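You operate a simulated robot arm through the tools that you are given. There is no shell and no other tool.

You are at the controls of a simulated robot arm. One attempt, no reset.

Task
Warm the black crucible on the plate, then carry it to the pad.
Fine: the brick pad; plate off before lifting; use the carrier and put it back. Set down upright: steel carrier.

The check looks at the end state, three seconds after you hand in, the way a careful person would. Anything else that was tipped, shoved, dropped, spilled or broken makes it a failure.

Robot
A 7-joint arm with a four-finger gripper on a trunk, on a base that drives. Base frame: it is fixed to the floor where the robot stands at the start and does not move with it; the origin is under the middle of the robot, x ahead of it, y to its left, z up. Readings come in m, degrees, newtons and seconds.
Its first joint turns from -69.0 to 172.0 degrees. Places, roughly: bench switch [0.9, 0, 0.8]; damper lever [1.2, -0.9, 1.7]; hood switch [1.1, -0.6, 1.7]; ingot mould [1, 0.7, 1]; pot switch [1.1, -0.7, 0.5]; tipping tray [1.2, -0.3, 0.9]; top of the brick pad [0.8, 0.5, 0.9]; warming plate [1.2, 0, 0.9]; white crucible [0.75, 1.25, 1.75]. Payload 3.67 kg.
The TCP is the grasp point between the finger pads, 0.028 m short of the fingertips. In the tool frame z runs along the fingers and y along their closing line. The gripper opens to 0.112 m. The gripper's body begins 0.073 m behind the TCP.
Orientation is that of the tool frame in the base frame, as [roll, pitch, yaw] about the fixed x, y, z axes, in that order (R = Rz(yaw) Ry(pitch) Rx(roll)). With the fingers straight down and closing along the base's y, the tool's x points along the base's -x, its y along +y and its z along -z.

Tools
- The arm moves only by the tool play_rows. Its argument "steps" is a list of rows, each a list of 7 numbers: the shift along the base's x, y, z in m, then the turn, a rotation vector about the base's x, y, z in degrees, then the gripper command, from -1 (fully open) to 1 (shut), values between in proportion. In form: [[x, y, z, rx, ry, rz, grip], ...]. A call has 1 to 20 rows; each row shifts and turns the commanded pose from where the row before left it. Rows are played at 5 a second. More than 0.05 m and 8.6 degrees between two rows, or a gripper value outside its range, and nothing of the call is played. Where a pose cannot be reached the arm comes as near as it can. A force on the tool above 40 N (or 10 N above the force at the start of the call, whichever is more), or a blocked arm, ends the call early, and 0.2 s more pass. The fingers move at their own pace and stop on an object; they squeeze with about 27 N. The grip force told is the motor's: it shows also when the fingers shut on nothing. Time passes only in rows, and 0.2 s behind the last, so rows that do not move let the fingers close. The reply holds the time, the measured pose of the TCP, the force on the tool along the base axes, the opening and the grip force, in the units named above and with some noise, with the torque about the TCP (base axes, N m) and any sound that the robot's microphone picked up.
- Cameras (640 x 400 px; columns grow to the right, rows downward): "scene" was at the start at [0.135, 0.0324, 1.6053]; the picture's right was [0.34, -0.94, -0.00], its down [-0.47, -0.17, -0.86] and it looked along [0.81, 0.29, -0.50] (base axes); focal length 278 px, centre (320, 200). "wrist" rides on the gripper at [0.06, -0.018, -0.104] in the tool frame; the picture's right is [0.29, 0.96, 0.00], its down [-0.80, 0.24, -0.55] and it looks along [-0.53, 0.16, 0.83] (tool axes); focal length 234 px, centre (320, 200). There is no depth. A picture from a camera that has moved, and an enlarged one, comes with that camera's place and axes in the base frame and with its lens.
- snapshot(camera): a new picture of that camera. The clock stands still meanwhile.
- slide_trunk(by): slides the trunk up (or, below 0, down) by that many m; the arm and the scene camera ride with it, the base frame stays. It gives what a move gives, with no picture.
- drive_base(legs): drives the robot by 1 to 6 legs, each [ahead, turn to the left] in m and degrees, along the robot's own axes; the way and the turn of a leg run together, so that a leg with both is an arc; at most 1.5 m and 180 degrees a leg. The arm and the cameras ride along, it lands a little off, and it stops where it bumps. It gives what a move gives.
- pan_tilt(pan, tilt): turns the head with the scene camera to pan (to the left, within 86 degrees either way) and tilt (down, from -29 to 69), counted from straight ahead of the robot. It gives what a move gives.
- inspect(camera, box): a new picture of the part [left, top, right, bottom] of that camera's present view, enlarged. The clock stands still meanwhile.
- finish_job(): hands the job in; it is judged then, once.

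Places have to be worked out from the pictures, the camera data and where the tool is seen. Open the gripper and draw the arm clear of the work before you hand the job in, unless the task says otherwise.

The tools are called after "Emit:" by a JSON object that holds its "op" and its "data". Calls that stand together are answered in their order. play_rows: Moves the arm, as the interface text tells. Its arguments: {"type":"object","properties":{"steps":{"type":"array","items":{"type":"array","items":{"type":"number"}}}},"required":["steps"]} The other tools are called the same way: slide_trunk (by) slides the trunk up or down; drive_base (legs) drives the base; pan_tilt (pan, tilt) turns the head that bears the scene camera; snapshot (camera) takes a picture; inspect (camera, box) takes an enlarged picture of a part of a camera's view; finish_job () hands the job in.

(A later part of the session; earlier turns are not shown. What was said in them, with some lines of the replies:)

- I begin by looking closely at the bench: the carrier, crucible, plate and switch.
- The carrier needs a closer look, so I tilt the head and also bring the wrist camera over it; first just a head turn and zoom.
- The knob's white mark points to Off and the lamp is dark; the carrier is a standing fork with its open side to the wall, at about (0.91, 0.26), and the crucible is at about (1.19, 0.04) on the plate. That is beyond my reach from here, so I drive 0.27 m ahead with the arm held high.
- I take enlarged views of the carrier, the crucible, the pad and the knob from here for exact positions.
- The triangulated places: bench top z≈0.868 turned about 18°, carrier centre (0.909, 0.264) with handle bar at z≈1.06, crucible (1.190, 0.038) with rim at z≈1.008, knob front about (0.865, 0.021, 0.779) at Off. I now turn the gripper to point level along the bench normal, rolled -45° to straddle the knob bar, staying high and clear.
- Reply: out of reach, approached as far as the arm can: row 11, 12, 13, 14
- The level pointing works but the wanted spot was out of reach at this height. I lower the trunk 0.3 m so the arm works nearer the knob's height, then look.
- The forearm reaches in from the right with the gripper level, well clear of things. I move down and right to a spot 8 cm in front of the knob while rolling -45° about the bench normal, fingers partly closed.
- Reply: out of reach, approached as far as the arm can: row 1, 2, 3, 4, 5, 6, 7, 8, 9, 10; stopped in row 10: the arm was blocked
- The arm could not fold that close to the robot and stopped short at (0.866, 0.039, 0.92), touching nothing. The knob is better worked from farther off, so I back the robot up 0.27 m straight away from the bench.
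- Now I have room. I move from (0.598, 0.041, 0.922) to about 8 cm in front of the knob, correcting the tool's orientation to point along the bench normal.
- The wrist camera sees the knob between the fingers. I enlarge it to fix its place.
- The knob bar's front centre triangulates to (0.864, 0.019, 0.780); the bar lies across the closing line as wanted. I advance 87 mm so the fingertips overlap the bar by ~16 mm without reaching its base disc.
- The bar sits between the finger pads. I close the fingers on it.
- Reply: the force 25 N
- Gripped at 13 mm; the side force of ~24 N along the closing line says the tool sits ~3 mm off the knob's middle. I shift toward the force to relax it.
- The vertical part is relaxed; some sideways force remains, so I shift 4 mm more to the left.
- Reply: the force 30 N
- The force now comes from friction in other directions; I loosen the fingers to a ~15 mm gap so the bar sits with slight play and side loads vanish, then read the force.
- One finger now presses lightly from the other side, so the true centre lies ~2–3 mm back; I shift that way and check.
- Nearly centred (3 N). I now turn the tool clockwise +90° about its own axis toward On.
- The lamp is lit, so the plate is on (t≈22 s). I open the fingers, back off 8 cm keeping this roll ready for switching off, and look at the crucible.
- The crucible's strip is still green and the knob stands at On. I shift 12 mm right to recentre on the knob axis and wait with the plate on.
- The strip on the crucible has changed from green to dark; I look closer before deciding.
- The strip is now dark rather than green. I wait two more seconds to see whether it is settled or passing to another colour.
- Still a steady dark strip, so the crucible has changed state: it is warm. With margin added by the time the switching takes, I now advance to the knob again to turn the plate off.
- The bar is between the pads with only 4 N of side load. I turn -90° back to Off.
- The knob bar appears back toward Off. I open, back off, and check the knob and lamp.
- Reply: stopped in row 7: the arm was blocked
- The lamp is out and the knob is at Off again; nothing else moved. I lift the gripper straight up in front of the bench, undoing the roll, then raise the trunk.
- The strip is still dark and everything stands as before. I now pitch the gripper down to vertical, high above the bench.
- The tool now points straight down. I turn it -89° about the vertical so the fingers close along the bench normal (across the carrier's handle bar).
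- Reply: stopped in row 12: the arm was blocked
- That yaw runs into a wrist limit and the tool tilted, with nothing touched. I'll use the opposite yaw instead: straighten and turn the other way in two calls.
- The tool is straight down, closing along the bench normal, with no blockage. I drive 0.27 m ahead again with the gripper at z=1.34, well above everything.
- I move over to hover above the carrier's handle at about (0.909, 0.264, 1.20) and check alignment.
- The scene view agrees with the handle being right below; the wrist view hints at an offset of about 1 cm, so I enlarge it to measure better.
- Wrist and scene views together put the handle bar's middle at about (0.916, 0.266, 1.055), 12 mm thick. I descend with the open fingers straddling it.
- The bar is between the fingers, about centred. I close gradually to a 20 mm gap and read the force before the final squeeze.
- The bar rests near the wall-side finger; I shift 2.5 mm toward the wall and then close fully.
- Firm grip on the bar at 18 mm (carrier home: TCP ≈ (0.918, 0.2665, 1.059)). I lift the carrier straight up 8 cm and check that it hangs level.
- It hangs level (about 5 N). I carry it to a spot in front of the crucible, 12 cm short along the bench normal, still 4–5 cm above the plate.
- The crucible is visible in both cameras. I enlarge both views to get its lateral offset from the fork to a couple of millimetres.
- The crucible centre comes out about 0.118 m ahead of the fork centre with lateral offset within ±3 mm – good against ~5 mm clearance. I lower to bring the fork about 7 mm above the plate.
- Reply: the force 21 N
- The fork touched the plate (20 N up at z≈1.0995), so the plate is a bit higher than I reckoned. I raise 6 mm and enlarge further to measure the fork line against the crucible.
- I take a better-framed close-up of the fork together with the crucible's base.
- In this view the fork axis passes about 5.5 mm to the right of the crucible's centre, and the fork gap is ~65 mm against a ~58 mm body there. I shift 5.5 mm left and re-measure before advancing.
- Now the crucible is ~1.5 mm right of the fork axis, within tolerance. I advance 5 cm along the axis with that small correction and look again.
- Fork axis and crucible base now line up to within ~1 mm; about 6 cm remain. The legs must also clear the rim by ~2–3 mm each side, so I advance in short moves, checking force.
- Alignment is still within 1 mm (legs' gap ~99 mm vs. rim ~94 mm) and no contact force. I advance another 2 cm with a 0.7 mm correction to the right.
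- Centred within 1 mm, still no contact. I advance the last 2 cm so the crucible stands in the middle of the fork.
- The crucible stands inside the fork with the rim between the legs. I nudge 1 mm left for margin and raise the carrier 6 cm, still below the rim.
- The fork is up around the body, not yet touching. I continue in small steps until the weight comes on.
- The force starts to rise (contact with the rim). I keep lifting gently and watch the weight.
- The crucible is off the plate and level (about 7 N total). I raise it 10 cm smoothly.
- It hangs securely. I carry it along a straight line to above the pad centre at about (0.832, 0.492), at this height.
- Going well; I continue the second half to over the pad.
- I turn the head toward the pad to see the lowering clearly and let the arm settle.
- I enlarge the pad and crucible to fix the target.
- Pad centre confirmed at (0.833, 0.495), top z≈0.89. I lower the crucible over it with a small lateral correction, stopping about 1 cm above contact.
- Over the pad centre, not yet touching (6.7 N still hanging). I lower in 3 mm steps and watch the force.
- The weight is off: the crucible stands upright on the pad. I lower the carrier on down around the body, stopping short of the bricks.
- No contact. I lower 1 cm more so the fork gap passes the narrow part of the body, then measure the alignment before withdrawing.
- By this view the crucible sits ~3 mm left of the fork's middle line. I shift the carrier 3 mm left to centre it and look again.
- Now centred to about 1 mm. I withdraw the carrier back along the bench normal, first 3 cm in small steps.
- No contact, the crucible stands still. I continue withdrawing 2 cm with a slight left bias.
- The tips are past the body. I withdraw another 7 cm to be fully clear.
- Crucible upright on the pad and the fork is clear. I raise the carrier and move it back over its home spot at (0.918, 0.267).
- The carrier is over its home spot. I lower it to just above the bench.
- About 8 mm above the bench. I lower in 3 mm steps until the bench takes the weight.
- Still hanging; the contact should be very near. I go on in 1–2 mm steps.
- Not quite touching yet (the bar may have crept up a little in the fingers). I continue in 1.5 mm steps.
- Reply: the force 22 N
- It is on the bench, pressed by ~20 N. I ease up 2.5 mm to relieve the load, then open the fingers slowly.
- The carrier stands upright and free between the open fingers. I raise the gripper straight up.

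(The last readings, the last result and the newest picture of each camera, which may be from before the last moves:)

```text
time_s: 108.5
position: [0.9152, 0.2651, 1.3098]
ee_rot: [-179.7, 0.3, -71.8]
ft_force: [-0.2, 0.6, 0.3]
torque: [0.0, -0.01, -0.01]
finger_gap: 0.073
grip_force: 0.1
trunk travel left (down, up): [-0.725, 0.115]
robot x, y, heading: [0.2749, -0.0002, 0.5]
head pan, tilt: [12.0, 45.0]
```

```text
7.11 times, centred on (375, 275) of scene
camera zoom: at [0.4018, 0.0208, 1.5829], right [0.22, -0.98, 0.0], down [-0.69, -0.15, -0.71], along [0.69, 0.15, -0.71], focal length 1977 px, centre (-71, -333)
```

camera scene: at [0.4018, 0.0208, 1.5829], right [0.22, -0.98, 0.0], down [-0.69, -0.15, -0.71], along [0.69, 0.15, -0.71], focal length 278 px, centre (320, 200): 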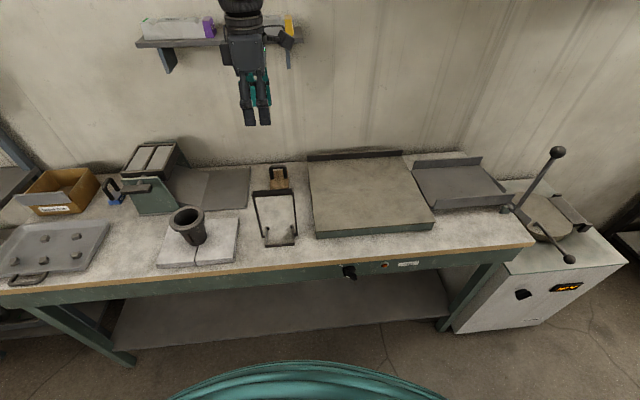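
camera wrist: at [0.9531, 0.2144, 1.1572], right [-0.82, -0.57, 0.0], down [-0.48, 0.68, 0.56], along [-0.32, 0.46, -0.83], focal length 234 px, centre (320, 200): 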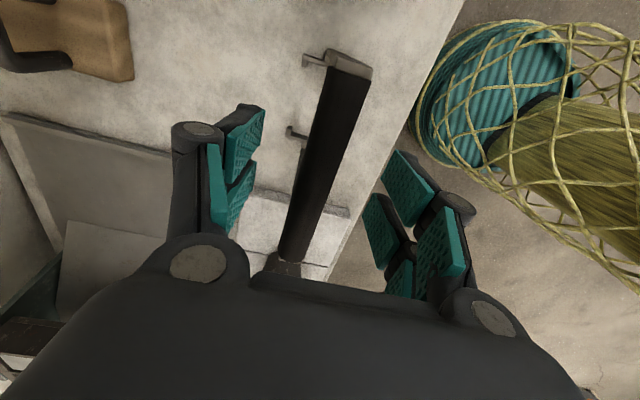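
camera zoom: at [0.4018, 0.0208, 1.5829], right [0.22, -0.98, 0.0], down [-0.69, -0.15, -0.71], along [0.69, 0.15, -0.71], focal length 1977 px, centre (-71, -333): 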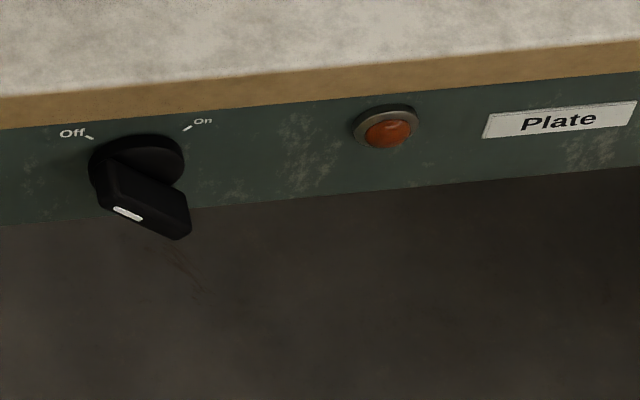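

Crucible upright on the pad with its strip still dark, carrier upright at home, plate off, everything else undisturbed. I open the gripper fully and back the robot off so the arm is clear of the work.

Emit:
{"op": "play_rows", "data": {"steps": [[0, 0, 0, 0, 0, 0, -1], [0, 0, 0, 0, 0, 0, -1], [0, 0, 0, 0, 0, 0, -1]]}}

Emit:
{"op": "drive_base", "data": {"legs": [[-0.27, 0]]}}

Emit:
{"op": "snapshot", "data": {"camera": "scene"}}

Emit:
{"op": "inspect", "data": {"camera": "scene", "box": [180, 140, 340, 230]}}

```text
time_s: 109.3
position: [0.9158, 0.2662, 1.3089]
ee_rot: [-179.8, 0.3, -71.8]
ft_force: [0.3, -0.5, 0.0]
torque: [-0.01, 0.01, 0.01]
finger_gap: 0.1121
grip_force: 0.1
trunk travel left (down, up): [-0.725, 0.115]
robot x, y, heading: [0.2732, 0.0025, 0.6]
head pan, tilt: [12.0, 45.0]
```

```text
time_s: 111.2
position: [0.6481, 0.265, 1.3084]
ee_rot: [-179.9, 0.3, -71.7]
ft_force: [-0.1, 0.8, 0.4]
torque: [0.0, -0.05, 0.0]
finger_gap: 0.1122
grip_force: 0.1
trunk travel left (down, up): [-0.725, 0.115]
robot x, y, heading: [0.0074, -0.0002, 0.4]
head pan, tilt: [12.0, 45.0]
```

```text
taken
camera scene: at [0.1355, 0.0189, 1.5831], right [0.22, -0.98, 0.0], down [-0.69, -0.15, -0.71], along [0.69, 0.15, -0.71], focal length 278 px, centre (320, 200)
```

scene: 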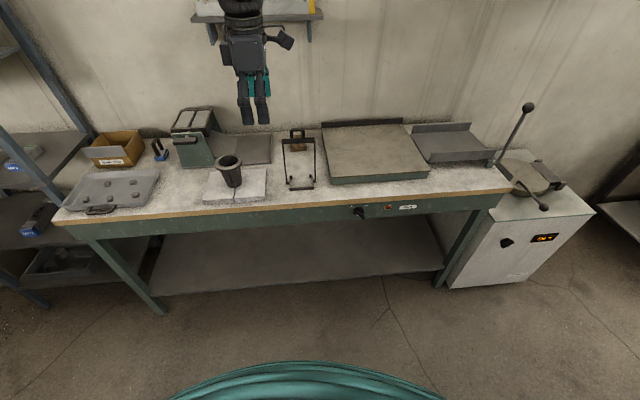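

```text
4.00 times, centred on (260, 185) of scene
camera zoom: at [0.1355, 0.0189, 1.5831], right [0.22, -0.98, 0.0], down [-0.69, -0.15, -0.71], along [0.69, 0.15, -0.71], focal length 1112 px, centre (560, 260)
```

zoom: 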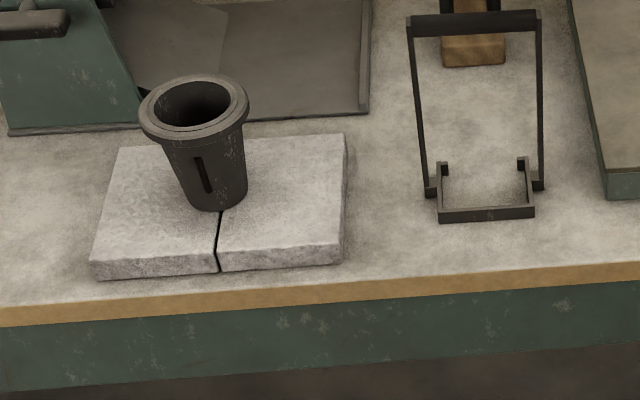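

The final view shows the warmed crucible upright in the middle of the brick pad and the carrier upright back at its place. The plate is off, the gripper is open and the arm is clear of the bench. I hand the job in.

Emit:
{"op": "finish_job", "data": {}}

```text
The job is handed in.
```

The crucible was warmed on the plate and now stands upright in the middle of the brick pad. I've handed the job in, and no verdict came back.

- **Warming:** I turned the plate on at about 22 s. The strip on the crucible had gone from green to dark by 27 s. I took that change to mean it was warm. The strip was still dark in the last picture.
- **Plate off before lifting:** I turned the knob back to Off at about 33 s, before lifting the crucible, and saw the lamp dark. The crucible came off the plate at about 73 s.
- **Carrier:** I moved the crucible with the steel carrier only. The carrier is back upright, within a few millimetres of where it started.
- **End state:** The gripper is open, the robot is backed off to about where it began, and nothing else on the bench looked moved or tipped.
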